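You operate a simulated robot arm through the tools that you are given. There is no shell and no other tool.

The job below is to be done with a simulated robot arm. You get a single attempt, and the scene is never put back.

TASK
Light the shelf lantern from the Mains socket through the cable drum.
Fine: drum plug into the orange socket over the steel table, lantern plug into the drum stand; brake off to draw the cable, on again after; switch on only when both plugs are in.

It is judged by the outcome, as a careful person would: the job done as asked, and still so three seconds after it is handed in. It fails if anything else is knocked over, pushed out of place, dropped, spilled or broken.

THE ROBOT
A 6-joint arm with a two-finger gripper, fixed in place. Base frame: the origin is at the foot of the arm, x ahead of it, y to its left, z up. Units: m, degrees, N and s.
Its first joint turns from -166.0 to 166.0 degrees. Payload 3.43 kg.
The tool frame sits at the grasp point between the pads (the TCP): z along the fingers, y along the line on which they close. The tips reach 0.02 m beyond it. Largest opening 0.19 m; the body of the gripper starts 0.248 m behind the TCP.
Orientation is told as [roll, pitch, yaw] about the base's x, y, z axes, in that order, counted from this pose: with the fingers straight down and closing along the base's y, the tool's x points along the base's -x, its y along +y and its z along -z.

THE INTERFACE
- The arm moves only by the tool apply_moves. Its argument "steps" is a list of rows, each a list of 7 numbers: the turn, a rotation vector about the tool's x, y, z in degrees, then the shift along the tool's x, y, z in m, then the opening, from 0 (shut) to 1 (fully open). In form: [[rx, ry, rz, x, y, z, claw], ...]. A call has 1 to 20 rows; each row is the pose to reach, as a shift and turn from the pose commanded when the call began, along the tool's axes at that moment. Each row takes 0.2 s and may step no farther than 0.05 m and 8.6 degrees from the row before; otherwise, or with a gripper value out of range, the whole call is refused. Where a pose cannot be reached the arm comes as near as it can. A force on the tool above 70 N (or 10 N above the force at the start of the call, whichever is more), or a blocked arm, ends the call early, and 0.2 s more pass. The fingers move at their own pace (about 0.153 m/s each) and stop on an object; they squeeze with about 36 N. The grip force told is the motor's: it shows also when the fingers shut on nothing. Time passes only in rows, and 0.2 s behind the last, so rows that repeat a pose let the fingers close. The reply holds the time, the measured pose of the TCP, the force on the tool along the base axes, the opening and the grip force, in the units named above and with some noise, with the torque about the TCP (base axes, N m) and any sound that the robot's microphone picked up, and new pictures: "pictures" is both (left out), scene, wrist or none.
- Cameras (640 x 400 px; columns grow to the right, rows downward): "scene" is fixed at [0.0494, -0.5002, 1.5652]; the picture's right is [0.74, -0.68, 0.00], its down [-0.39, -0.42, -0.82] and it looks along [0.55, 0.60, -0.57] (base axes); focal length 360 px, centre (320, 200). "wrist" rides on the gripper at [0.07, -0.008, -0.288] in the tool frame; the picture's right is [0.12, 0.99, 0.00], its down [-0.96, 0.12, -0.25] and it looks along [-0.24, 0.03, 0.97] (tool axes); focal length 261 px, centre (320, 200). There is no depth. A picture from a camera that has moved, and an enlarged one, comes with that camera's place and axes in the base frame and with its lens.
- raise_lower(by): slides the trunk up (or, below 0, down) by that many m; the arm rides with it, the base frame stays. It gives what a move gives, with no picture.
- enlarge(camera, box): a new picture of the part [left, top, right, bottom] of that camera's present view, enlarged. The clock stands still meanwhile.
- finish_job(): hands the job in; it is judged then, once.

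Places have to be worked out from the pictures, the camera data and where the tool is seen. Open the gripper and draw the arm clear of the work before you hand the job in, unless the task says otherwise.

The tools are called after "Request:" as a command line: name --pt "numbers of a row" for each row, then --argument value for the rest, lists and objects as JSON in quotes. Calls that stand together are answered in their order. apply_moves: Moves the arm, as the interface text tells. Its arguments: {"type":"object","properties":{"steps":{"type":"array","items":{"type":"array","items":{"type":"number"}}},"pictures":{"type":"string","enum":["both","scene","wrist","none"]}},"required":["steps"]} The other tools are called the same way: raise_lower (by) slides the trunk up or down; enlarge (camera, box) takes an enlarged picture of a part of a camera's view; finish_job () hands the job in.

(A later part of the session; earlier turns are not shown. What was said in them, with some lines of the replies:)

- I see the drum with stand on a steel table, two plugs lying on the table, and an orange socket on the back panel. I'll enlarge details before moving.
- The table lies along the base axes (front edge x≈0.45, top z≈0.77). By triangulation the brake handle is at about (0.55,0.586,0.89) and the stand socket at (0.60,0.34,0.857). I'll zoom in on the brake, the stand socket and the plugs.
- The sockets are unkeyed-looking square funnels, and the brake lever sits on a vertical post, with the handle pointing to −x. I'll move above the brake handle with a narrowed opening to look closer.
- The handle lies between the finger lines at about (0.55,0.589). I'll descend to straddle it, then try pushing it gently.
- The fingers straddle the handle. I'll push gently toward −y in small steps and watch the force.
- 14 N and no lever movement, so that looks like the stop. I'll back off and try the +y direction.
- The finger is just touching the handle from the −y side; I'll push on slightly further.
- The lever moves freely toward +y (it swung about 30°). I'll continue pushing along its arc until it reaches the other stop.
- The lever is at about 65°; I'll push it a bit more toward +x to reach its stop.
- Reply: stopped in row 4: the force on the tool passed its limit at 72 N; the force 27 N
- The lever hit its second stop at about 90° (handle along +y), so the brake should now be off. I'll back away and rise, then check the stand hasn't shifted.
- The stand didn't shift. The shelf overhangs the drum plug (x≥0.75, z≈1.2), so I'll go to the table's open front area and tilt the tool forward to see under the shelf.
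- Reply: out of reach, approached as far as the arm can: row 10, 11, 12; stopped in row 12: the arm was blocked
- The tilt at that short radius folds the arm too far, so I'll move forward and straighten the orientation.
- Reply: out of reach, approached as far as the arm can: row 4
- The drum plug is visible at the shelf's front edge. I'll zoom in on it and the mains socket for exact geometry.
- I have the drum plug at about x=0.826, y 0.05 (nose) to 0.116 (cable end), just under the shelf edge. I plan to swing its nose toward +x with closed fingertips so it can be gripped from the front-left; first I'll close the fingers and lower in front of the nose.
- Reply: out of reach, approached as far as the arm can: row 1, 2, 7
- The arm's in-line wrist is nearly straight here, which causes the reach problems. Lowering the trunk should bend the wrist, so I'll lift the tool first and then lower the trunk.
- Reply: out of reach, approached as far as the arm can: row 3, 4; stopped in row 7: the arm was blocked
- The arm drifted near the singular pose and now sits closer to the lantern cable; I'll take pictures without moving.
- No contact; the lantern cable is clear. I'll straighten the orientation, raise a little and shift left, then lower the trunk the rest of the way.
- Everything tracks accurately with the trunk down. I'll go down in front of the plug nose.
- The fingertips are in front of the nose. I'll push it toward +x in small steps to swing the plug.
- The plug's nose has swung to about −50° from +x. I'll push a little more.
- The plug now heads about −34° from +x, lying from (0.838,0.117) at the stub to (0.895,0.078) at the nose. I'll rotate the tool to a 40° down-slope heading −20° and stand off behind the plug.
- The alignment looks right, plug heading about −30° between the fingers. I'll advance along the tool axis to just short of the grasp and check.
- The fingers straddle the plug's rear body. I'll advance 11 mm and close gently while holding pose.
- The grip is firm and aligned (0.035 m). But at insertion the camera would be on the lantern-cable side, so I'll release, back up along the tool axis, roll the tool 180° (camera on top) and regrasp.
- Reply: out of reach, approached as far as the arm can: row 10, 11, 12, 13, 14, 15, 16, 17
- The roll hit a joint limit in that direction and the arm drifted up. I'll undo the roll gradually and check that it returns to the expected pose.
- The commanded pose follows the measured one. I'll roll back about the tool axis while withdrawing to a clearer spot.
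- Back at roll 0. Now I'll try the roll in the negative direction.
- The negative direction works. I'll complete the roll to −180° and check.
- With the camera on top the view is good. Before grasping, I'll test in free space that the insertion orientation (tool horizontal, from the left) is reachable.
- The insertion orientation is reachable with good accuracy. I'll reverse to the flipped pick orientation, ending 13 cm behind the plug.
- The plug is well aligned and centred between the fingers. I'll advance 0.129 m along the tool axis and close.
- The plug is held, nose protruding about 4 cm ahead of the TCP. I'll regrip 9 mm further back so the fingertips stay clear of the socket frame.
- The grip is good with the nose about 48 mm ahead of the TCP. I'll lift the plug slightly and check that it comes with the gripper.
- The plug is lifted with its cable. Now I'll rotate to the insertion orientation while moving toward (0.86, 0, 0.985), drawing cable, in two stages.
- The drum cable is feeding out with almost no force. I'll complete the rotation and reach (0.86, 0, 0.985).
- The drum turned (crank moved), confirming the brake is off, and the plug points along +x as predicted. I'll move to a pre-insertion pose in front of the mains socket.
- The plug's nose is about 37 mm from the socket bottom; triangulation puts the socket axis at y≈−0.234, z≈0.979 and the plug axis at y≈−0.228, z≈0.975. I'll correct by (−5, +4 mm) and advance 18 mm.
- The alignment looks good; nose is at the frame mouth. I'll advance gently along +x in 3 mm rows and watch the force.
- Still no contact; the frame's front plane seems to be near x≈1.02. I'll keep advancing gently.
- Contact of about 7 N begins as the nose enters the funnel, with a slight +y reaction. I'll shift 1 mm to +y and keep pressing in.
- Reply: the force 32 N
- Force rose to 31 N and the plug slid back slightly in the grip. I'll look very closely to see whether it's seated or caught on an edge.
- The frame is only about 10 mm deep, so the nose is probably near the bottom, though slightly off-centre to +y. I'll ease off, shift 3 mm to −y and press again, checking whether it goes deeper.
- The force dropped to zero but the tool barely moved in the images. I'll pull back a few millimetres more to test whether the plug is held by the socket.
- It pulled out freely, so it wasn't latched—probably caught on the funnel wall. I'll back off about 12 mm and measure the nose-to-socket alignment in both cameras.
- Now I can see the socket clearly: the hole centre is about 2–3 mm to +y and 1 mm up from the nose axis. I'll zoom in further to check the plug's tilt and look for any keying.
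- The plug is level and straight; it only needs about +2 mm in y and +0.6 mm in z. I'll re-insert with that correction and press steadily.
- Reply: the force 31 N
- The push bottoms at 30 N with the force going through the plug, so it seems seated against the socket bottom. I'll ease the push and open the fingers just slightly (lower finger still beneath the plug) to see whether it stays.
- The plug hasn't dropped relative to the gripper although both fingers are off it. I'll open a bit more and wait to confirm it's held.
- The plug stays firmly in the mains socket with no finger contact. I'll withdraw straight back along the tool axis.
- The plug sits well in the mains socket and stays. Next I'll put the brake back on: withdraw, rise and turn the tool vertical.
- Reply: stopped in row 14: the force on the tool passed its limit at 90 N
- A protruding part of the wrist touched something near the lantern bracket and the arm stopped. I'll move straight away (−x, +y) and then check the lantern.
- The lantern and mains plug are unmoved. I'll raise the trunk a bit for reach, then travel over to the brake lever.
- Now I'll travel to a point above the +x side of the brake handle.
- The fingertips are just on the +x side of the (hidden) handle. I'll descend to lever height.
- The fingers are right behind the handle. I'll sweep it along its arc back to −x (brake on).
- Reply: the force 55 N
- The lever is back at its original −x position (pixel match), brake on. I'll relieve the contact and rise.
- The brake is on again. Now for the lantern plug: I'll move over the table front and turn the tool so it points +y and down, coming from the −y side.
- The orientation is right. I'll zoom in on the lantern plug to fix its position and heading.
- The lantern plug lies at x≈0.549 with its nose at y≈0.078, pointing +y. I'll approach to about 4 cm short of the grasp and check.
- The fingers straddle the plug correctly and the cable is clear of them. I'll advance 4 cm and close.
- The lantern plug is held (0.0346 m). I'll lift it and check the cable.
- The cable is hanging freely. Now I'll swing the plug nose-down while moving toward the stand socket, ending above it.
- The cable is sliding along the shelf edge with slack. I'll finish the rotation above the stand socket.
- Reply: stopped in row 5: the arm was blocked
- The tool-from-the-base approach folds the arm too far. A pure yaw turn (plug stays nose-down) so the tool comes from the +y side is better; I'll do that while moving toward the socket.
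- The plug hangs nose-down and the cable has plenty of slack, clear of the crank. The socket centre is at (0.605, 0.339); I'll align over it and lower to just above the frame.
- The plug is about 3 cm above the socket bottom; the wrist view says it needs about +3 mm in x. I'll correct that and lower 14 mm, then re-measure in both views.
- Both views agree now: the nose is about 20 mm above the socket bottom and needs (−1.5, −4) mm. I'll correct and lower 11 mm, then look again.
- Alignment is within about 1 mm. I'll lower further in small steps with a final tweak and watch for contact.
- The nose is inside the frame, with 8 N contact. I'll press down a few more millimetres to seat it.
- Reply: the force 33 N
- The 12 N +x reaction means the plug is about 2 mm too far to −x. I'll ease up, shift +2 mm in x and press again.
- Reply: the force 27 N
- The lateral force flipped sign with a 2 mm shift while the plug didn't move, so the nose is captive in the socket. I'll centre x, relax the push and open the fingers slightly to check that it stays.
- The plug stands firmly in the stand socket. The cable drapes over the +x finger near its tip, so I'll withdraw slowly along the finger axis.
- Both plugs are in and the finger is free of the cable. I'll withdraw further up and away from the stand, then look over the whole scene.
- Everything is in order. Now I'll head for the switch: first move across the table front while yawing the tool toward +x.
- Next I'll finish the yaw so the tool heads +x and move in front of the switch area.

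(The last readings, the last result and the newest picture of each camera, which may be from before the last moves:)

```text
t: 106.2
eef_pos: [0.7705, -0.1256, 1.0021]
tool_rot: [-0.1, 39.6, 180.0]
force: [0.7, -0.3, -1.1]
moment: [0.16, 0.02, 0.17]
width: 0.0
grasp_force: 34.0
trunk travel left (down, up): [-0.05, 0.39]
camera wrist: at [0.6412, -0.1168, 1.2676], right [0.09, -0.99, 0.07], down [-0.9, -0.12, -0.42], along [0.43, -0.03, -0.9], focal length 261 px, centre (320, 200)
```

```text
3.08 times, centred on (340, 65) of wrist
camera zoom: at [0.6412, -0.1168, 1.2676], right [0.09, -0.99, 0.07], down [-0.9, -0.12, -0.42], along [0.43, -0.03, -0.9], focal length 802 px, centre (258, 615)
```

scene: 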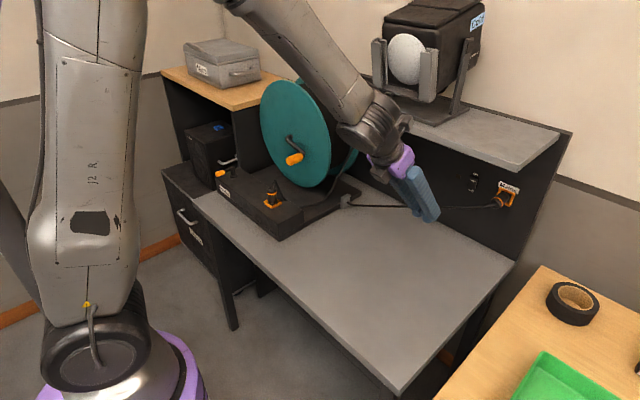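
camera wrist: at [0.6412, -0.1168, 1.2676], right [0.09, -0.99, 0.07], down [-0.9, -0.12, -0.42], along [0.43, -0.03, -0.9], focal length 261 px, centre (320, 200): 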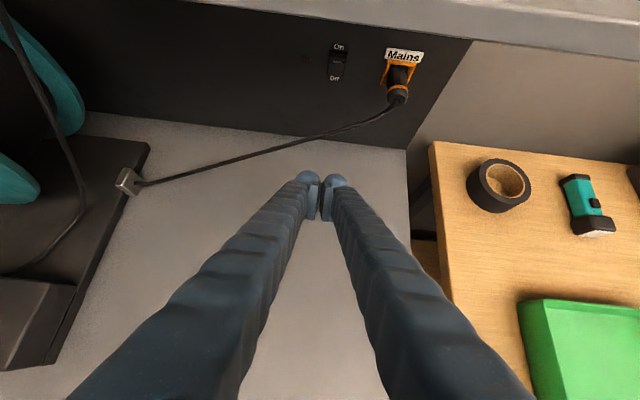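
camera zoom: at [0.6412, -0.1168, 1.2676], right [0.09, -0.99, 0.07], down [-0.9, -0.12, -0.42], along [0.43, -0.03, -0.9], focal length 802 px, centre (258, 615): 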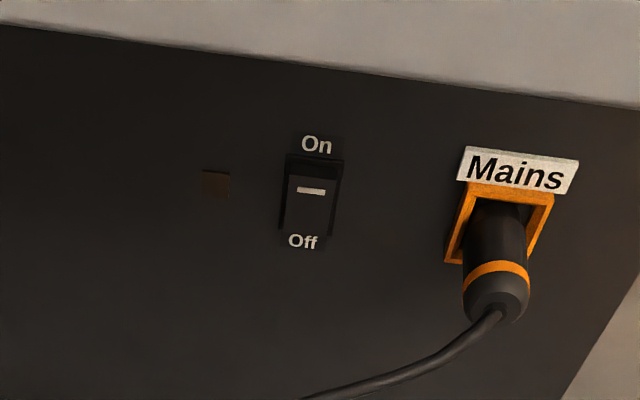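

I see the rocker clearly: bezel centre about (1.028, −0.133, 0.977), "On" at the top. I'll level the tool toward +x while moving in to stand off in front of its upper half.

Request:
apply_moves --pt "0 7.2 0 0.0164 0.001 0.016 0" --pt "0 14.4 0 0.0327 0.002 0.032 0" --pt "0 21.6 0 0.049 0.003 0.048 0" --pt "0 28.8 0 0.0654 0.004 0.064 0" --pt "0 36 0 0.0818 0.005 0.08 0" --pt "0 43.2 0 0.098 0.006 0.096 0" --pt "0 50.4 0 0.1145 0.0074 0.1118 0" --pt "0 50.4 0 0.1145 0.0074 0.1118 0"

Request:
enlarge --camera "wrist" --box '[240, 110, 440, 240]'

Request:
enlarge --camera "scene" --box '[420, 130, 540, 220]'

```text
t: 108.0
eef_pos: [0.9568, -0.1479, 1.01]
tool_rot: [-75.8, 84.5, 105.6]
force: [0.3, 0.3, -1.4]
moment: [0.01, -0.12, -0.04]
width: 0.0
grasp_force: 34.5
out of reach, approached as far as the arm can: row 1, 4, 5, 6, 7, 8
trunk travel left (down, up): [-0.05, 0.39]
camera wrist: at [0.6704, -0.1536, 1.0879], right [0.03, -1.0, 0.03], down [-0.27, -0.03, -0.96], along [0.96, 0.02, -0.27], focal length 261 px, centre (320, 200)
```

scene: 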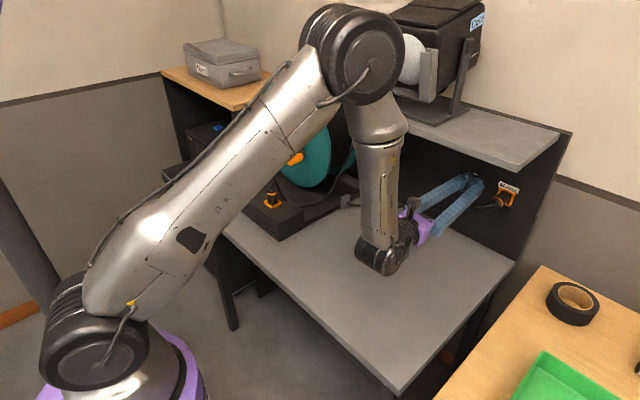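
wrist: 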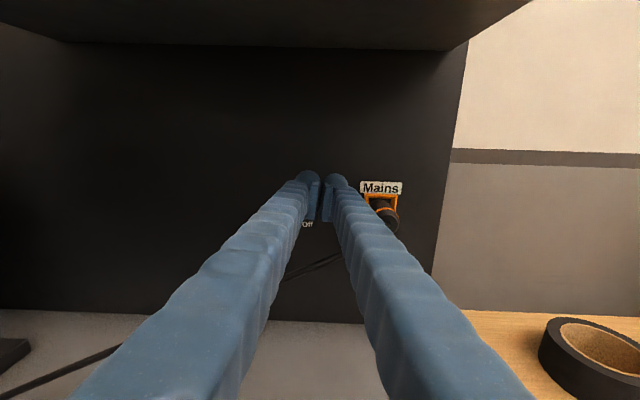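

```text
3.08 times, centred on (340, 175) of wrist
camera zoom: at [0.6704, -0.1536, 1.0879], right [0.03, -1.0, 0.03], down [-0.27, -0.03, -0.96], along [0.96, 0.02, -0.27], focal length 802 px, centre (258, 277)
```

zoom: 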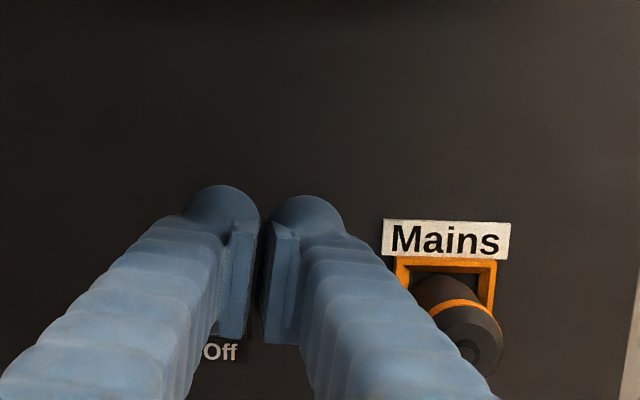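

```text
4.44 times, centred on (480, 175) of scene
camera zoom: at [0.0494, -0.5002, 1.5652], right [0.74, -0.68, 0.0], down [-0.39, -0.42, -0.82], along [0.55, 0.6, -0.57], focal length 1602 px, centre (-391, 311)
```

zoom: 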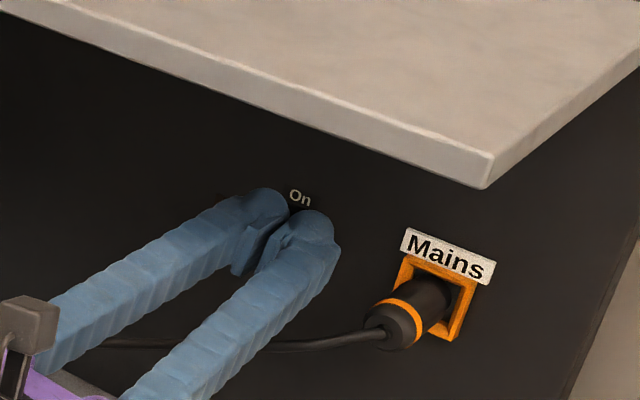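

The fully horizontal pose strains the wrist, leaving the tip a bit off. I'll back off slightly and use a ~22° downward slope instead, re-centred on the switch.

Request:
apply_moves --pt "-0.5 -6.9 -1.8 -0.004 -0.005 -0.0105 0" --pt "-1 -13.8 -3.5 -0.008 -0.01 -0.021 0" --pt "-1.5 -20.7 -5.3 -0.012 -0.0147 -0.0314 0" --pt "-1.5 -20.7 -5.3 -0.012 -0.0147 -0.0314 0"

Request:
enlarge --camera "wrist" --box '[240, 90, 440, 220]'

Request:
enlarge --camera "scene" --box '[420, 130, 540, 220]'

```text
t: 109.0
eef_pos: [0.9229, -0.1334, 1.0007]
tool_rot: [0.8, 67.9, -178.2]
force: [0.2, 1.1, -0.1]
moment: [-0.02, 0.01, -0.06]
width: 0.0
grasp_force: 34.1
trunk travel left (down, up): [-0.05, 0.39]
camera wrist: at [0.6832, -0.1282, 1.1747], right [0.06, -0.99, 0.12], down [-0.59, -0.13, -0.8], along [0.81, -0.02, -0.59], focal length 261 px, centre (320, 200)
```

scene: 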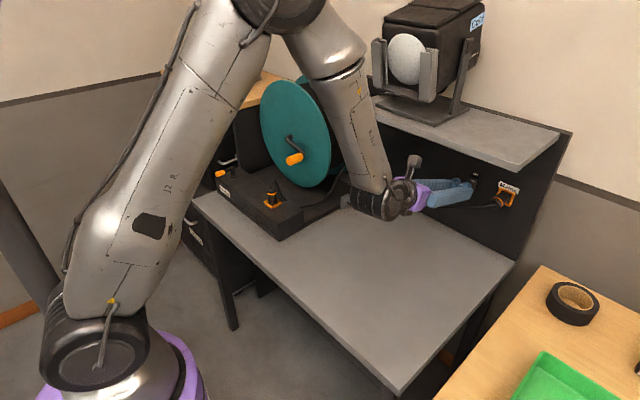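
wrist: 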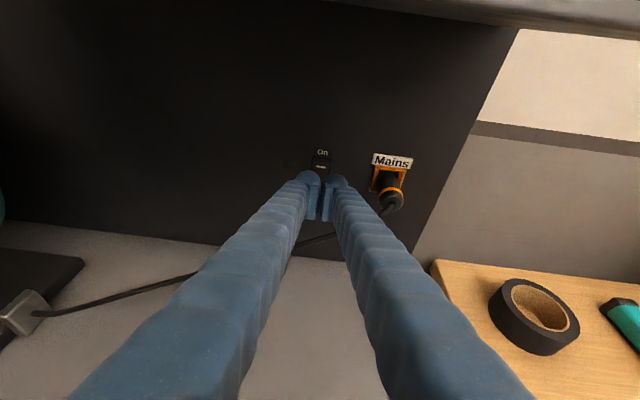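

```text
3.08 times, centred on (340, 155) of wrist
camera zoom: at [0.6832, -0.1282, 1.1747], right [0.06, -0.99, 0.12], down [-0.59, -0.13, -0.8], along [0.81, -0.02, -0.59], focal length 802 px, centre (258, 338)
```

zoom: 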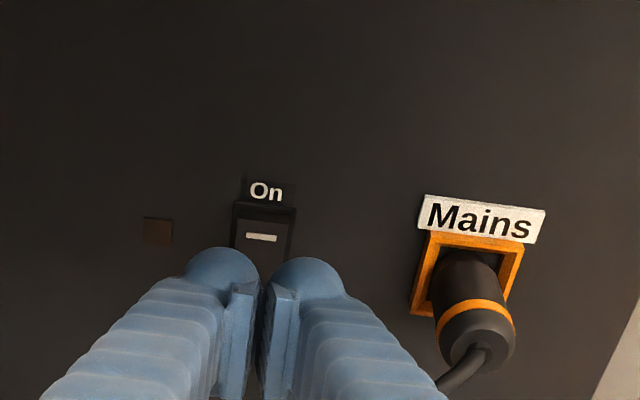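

```text
4.44 times, centred on (480, 175) of scene
camera zoom: at [0.0494, -0.5002, 1.5652], right [0.74, -0.68, 0.0], down [-0.39, -0.42, -0.82], along [0.55, 0.6, -0.57], focal length 1602 px, centre (-391, 311)
```

zoom: 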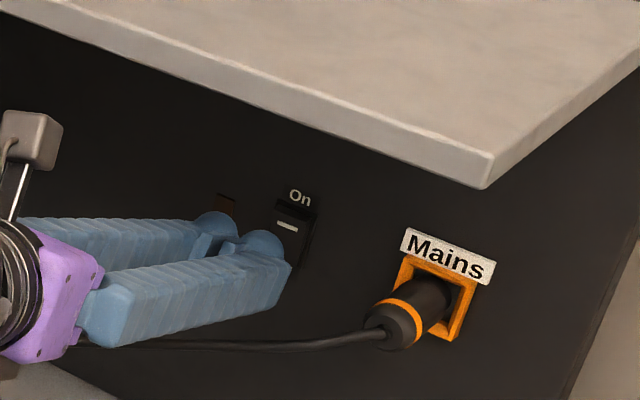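

The pose is accurate now. The closed fingertips form two balls about 33 mm apart, so I'll offset y to put the −y ball on the rocker's upper half, then approach to within ~2 cm.

Request:
apply_moves --pt "0 0 0 -0.0072 -0.019 0.0035 0" --pt "0 0 0 0.003 -0.018 0.028 0" --pt "0 0 0 0.0124 -0.0174 0.0518 0" --pt "0 0 0 0.0124 -0.0174 0.0518 0" --pictures "none"

Request:
enlarge --camera "wrist" --box '[240, 110, 440, 240]'

Request:
enlarge --camera "scene" --box '[440, 140, 530, 210]'

```text
t: 110.0
eef_pos: [0.9752, -0.1137, 0.9936]
tool_rot: [0.5, 67.9, -178.3]
force: [0.1, 0.8, 0.5]
moment: [0.02, 0.0, -0.01]
width: 0.0
grasp_force: 34.7
trunk travel left (down, up): [-0.05, 0.39]
```

```text
3.08 times, centred on (340, 175) of wrist
camera zoom: at [0.7359, -0.1093, 1.1666], right [0.06, -0.99, 0.11], down [-0.59, -0.13, -0.8], along [0.81, -0.02, -0.59], focal length 802 px, centre (258, 277)
```

zoom: 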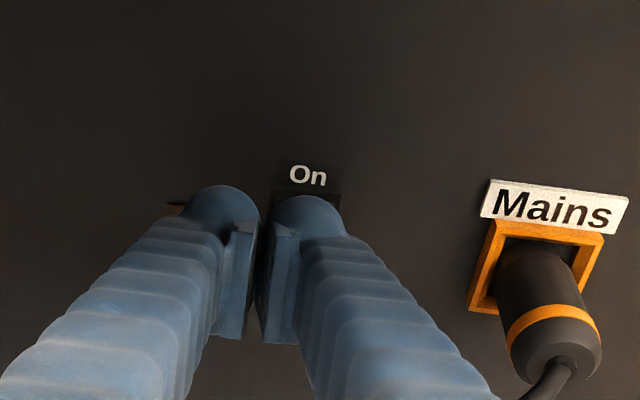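

```text
5.71 times, centred on (485, 175) of scene
camera zoom: at [0.0494, -0.5002, 1.5652], right [0.74, -0.68, 0.0], down [-0.39, -0.42, -0.82], along [0.55, 0.6, -0.57], focal length 2060 px, centre (-623, 343)
```

zoom: 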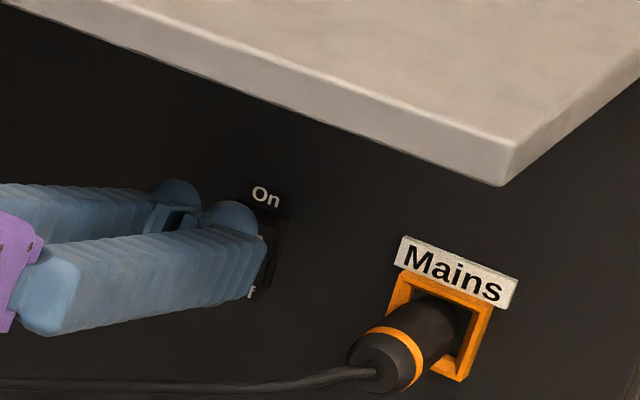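

The −y fingertip is lined up with the rocker's upper half. I'll press straight in with small steps.

Request:
apply_moves --pt "0 0 0 0.003 0 0.0074 0" --pt "0 0 0 0.0053 0.0004 0.013 0" --pt "0 0 0 0.0068 0.0005 0.0167 0" --pt "0 0 0 0.0083 0.0006 0.0204 0" --pictures "none"

Request:
enlarge --camera "scene" --box '[440, 140, 530, 210]'

Request:
enlarge --camera "scene" --box '[350, 0, 510, 130]'

```text
t: 111.0
eef_pos: [0.9967, -0.1143, 0.9933]
tool_rot: [0.7, 68.0, -178.3]
force: [-25.8, 0.2, 2.1]
moment: [-0.16, -0.17, -0.27]
width: 0.0
grasp_force: 34.6
trunk travel left (down, up): [-0.05, 0.39]
```

```text
5.71 times, centred on (485, 175) of scene
camera zoom: at [0.0494, -0.5002, 1.5652], right [0.74, -0.68, 0.0], down [-0.39, -0.42, -0.82], along [0.55, 0.6, -0.57], focal length 2060 px, centre (-623, 343)
```

zoom: 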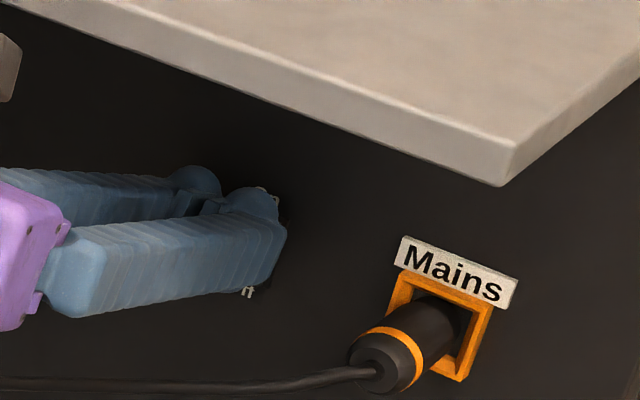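

```text
3.08 times, centred on (430, 65) of scene
camera zoom: at [0.0494, -0.5002, 1.5652], right [0.74, -0.68, 0.0], down [-0.39, -0.42, -0.82], along [0.55, 0.6, -0.57], focal length 1109 px, centre (-18, 615)
```

zoom: 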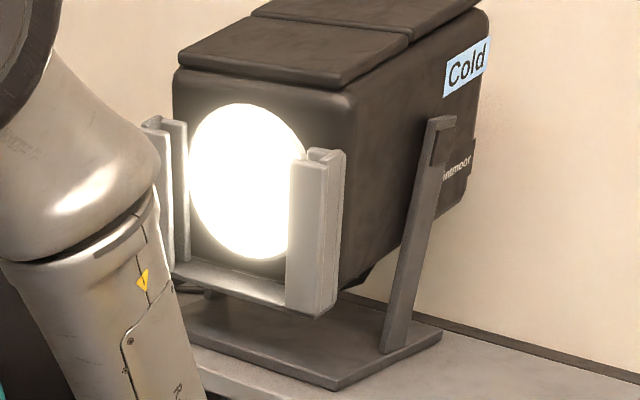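

The lantern is lit. Now I'll back straight out from the switch.

Request:
apply_moves --pt "0 0 0 -0.0083 0 -0.0204 0" --pt "0 0 0 -0.019 0 -0.047 0" --pt "0 0 0 -0.03 0 -0.075 0" --pt "0 -7 0 -0.042 0 -0.105 0" --pt "0 -14 0 -0.055 0 -0.14 0" --pt "0 -21 0 -0.068 0 -0.175 0.1" --pt "0 -28 0 -0.08 0 -0.205 0.2"

Request:
enlarge --camera "scene" --box '[440, 140, 530, 210]'

```text
t: 112.6
eef_pos: [0.7919, -0.1241, 1.0111]
tool_rot: [-3.7, 42.8, 174.2]
force: [-1.0, 0.3, -0.9]
moment: [-0.1, -0.32, -0.12]
width: 0.0381
grasp_force: 0.0
trunk travel left (down, up): [-0.05, 0.39]
camera wrist: at [0.6483, -0.1199, 1.2696], right [0.03, -1.0, 0.03], down [-0.88, -0.04, -0.48], along [0.48, -0.02, -0.88], focal length 261 px, centre (320, 200)
```

scene: 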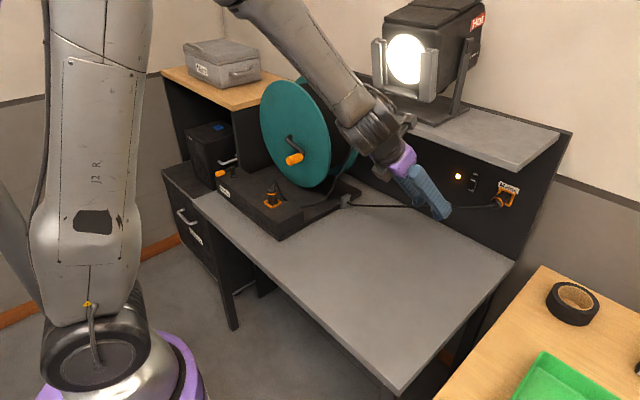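
wrist: 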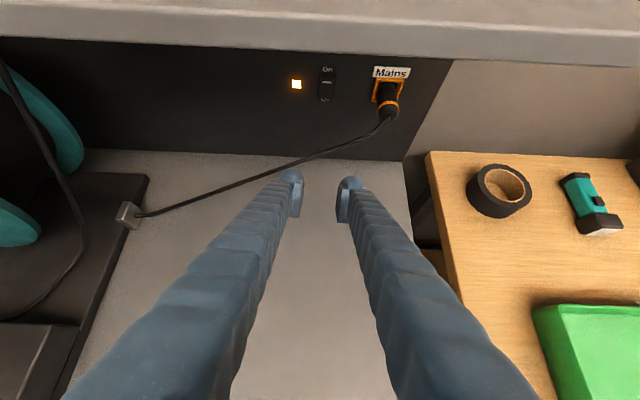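

```text
5.71 times, centred on (485, 175) of scene
camera zoom: at [0.0494, -0.5002, 1.5652], right [0.74, -0.68, 0.0], down [-0.39, -0.42, -0.82], along [0.55, 0.6, -0.57], focal length 2060 px, centre (-623, 343)
```

zoom: 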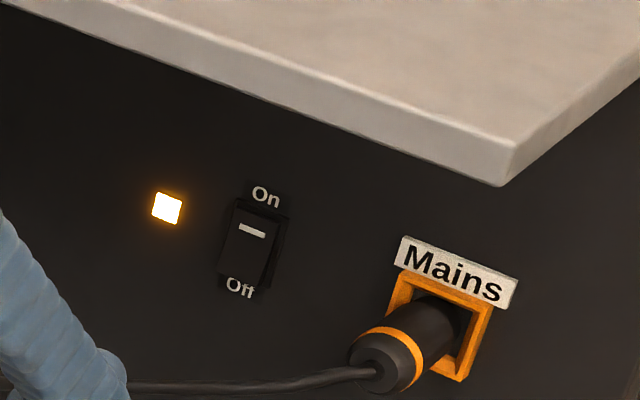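

The lantern and pilot light are on and both plugs hold. I'll draw the arm clear of the work, backing up and away with the gripper open.

Request:
apply_moves --pt "0 -3 0 -0.004 -0.001 -0.034 0.4" --pt "0 -6 0 -0.008 -0.003 -0.068 0.5" --pt "0 -10 0 -0.012 -0.004 -0.102 0.6" --pt "0 -14 0 -0.016 -0.006 -0.136 0.6" --pt "0 -18 0 -0.021 -0.007 -0.17 0.6" --pt "0 -18 0 -0.021 -0.007 -0.17 0.6"

Request:
enlarge --camera "scene" --box '[200, 130, 380, 250]'

Request:
enlarge --camera "scene" --box '[350, 0, 510, 130]'

```text
t: 114.0
eef_pos: [0.6457, -0.1281, 1.1052]
tool_rot: [-2.9, 23.8, -178.9]
force: [-0.1, 0.2, -0.1]
moment: [0.0, 0.0, -0.03]
width: 0.1137
grasp_force: 0.0
out of reach, approached as far as the arm can: row 4, 5, 6
trunk travel left (down, up): [-0.05, 0.39]
camera wrist: at [0.593, -0.1358, 1.3964], right [0.15, -0.99, 0.0], down [-0.97, -0.15, -0.17], along [0.17, 0.02, -0.99], focal length 261 px, centre (320, 200)
```

scene: 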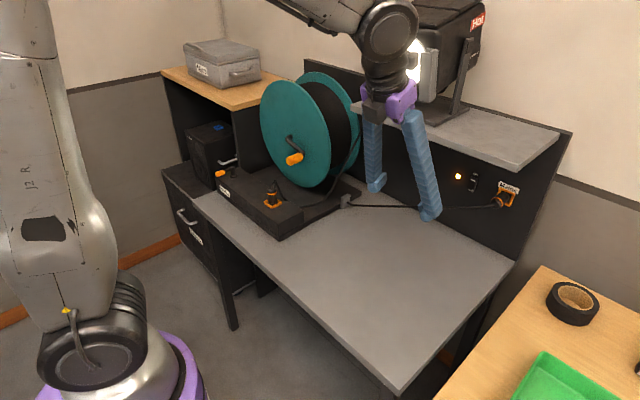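
wrist: 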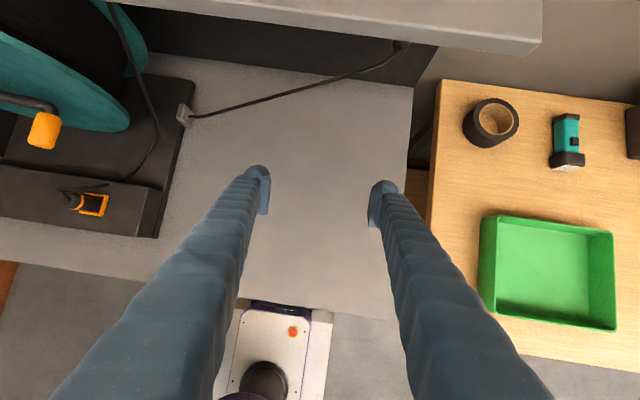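

```text
3.33 times, centred on (290, 190) of scene
camera zoom: at [0.0494, -0.5002, 1.5652], right [0.74, -0.68, 0.0], down [-0.39, -0.42, -0.82], along [0.55, 0.6, -0.57], focal length 1202 px, centre (420, 233)
```

zoom: 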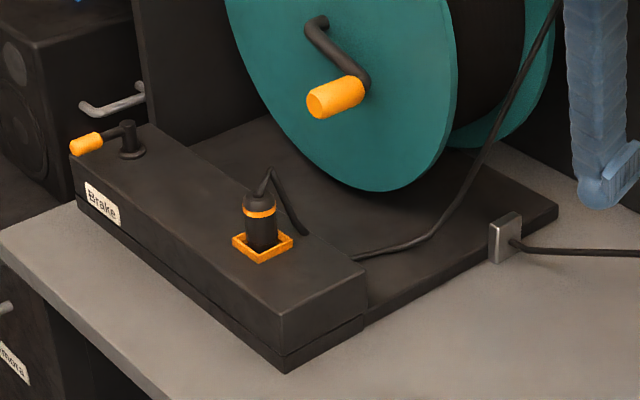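

```text
3.08 times, centred on (430, 65) of scene
camera zoom: at [0.0494, -0.5002, 1.5652], right [0.74, -0.68, 0.0], down [-0.39, -0.42, -0.82], along [0.55, 0.6, -0.57], focal length 1109 px, centre (-18, 615)
```

zoom: 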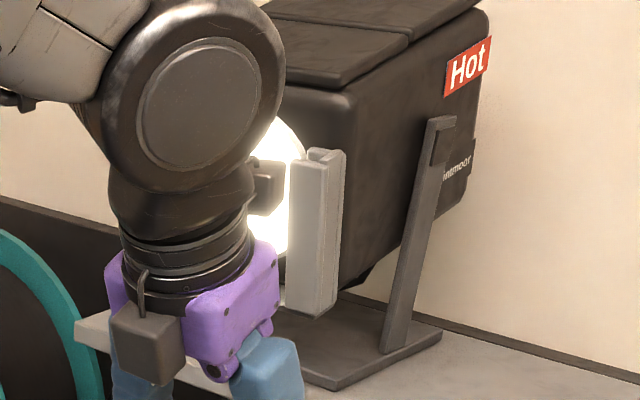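

Everything checks out: both plugs are seated, the brake is on, the switch and lantern are on, and nothing has been displaced. The gripper is open and the arm is clear, so I'm handing in the job.

Request:
finish_job

```text
The job is handed in.
```

The shelf lantern is lit, running from the Mains socket through the cable drum, and I have handed the job in.

- **Plugs:** The drum plug is in the orange Mains socket over the steel table, and the lantern plug is in the drum stand. Both stayed in place after the gripper let go.
- **Brake:** I took it off to draw the cable, saw the drum turn, and put it back on afterwards. The lever is at its original position.
- **Switch:** I pressed it to On only after both plugs were in. The indicator light beside the switch came on too.

While I was turning the arm, part of it hit something near the lantern's front bracket and stopped at about 90 N. I compared pictures from before and after, and the lantern had not moved. In the final pictures I saw nothing else knocked over or out of place.

I finished with the gripper open and the arm back over the front of the table.
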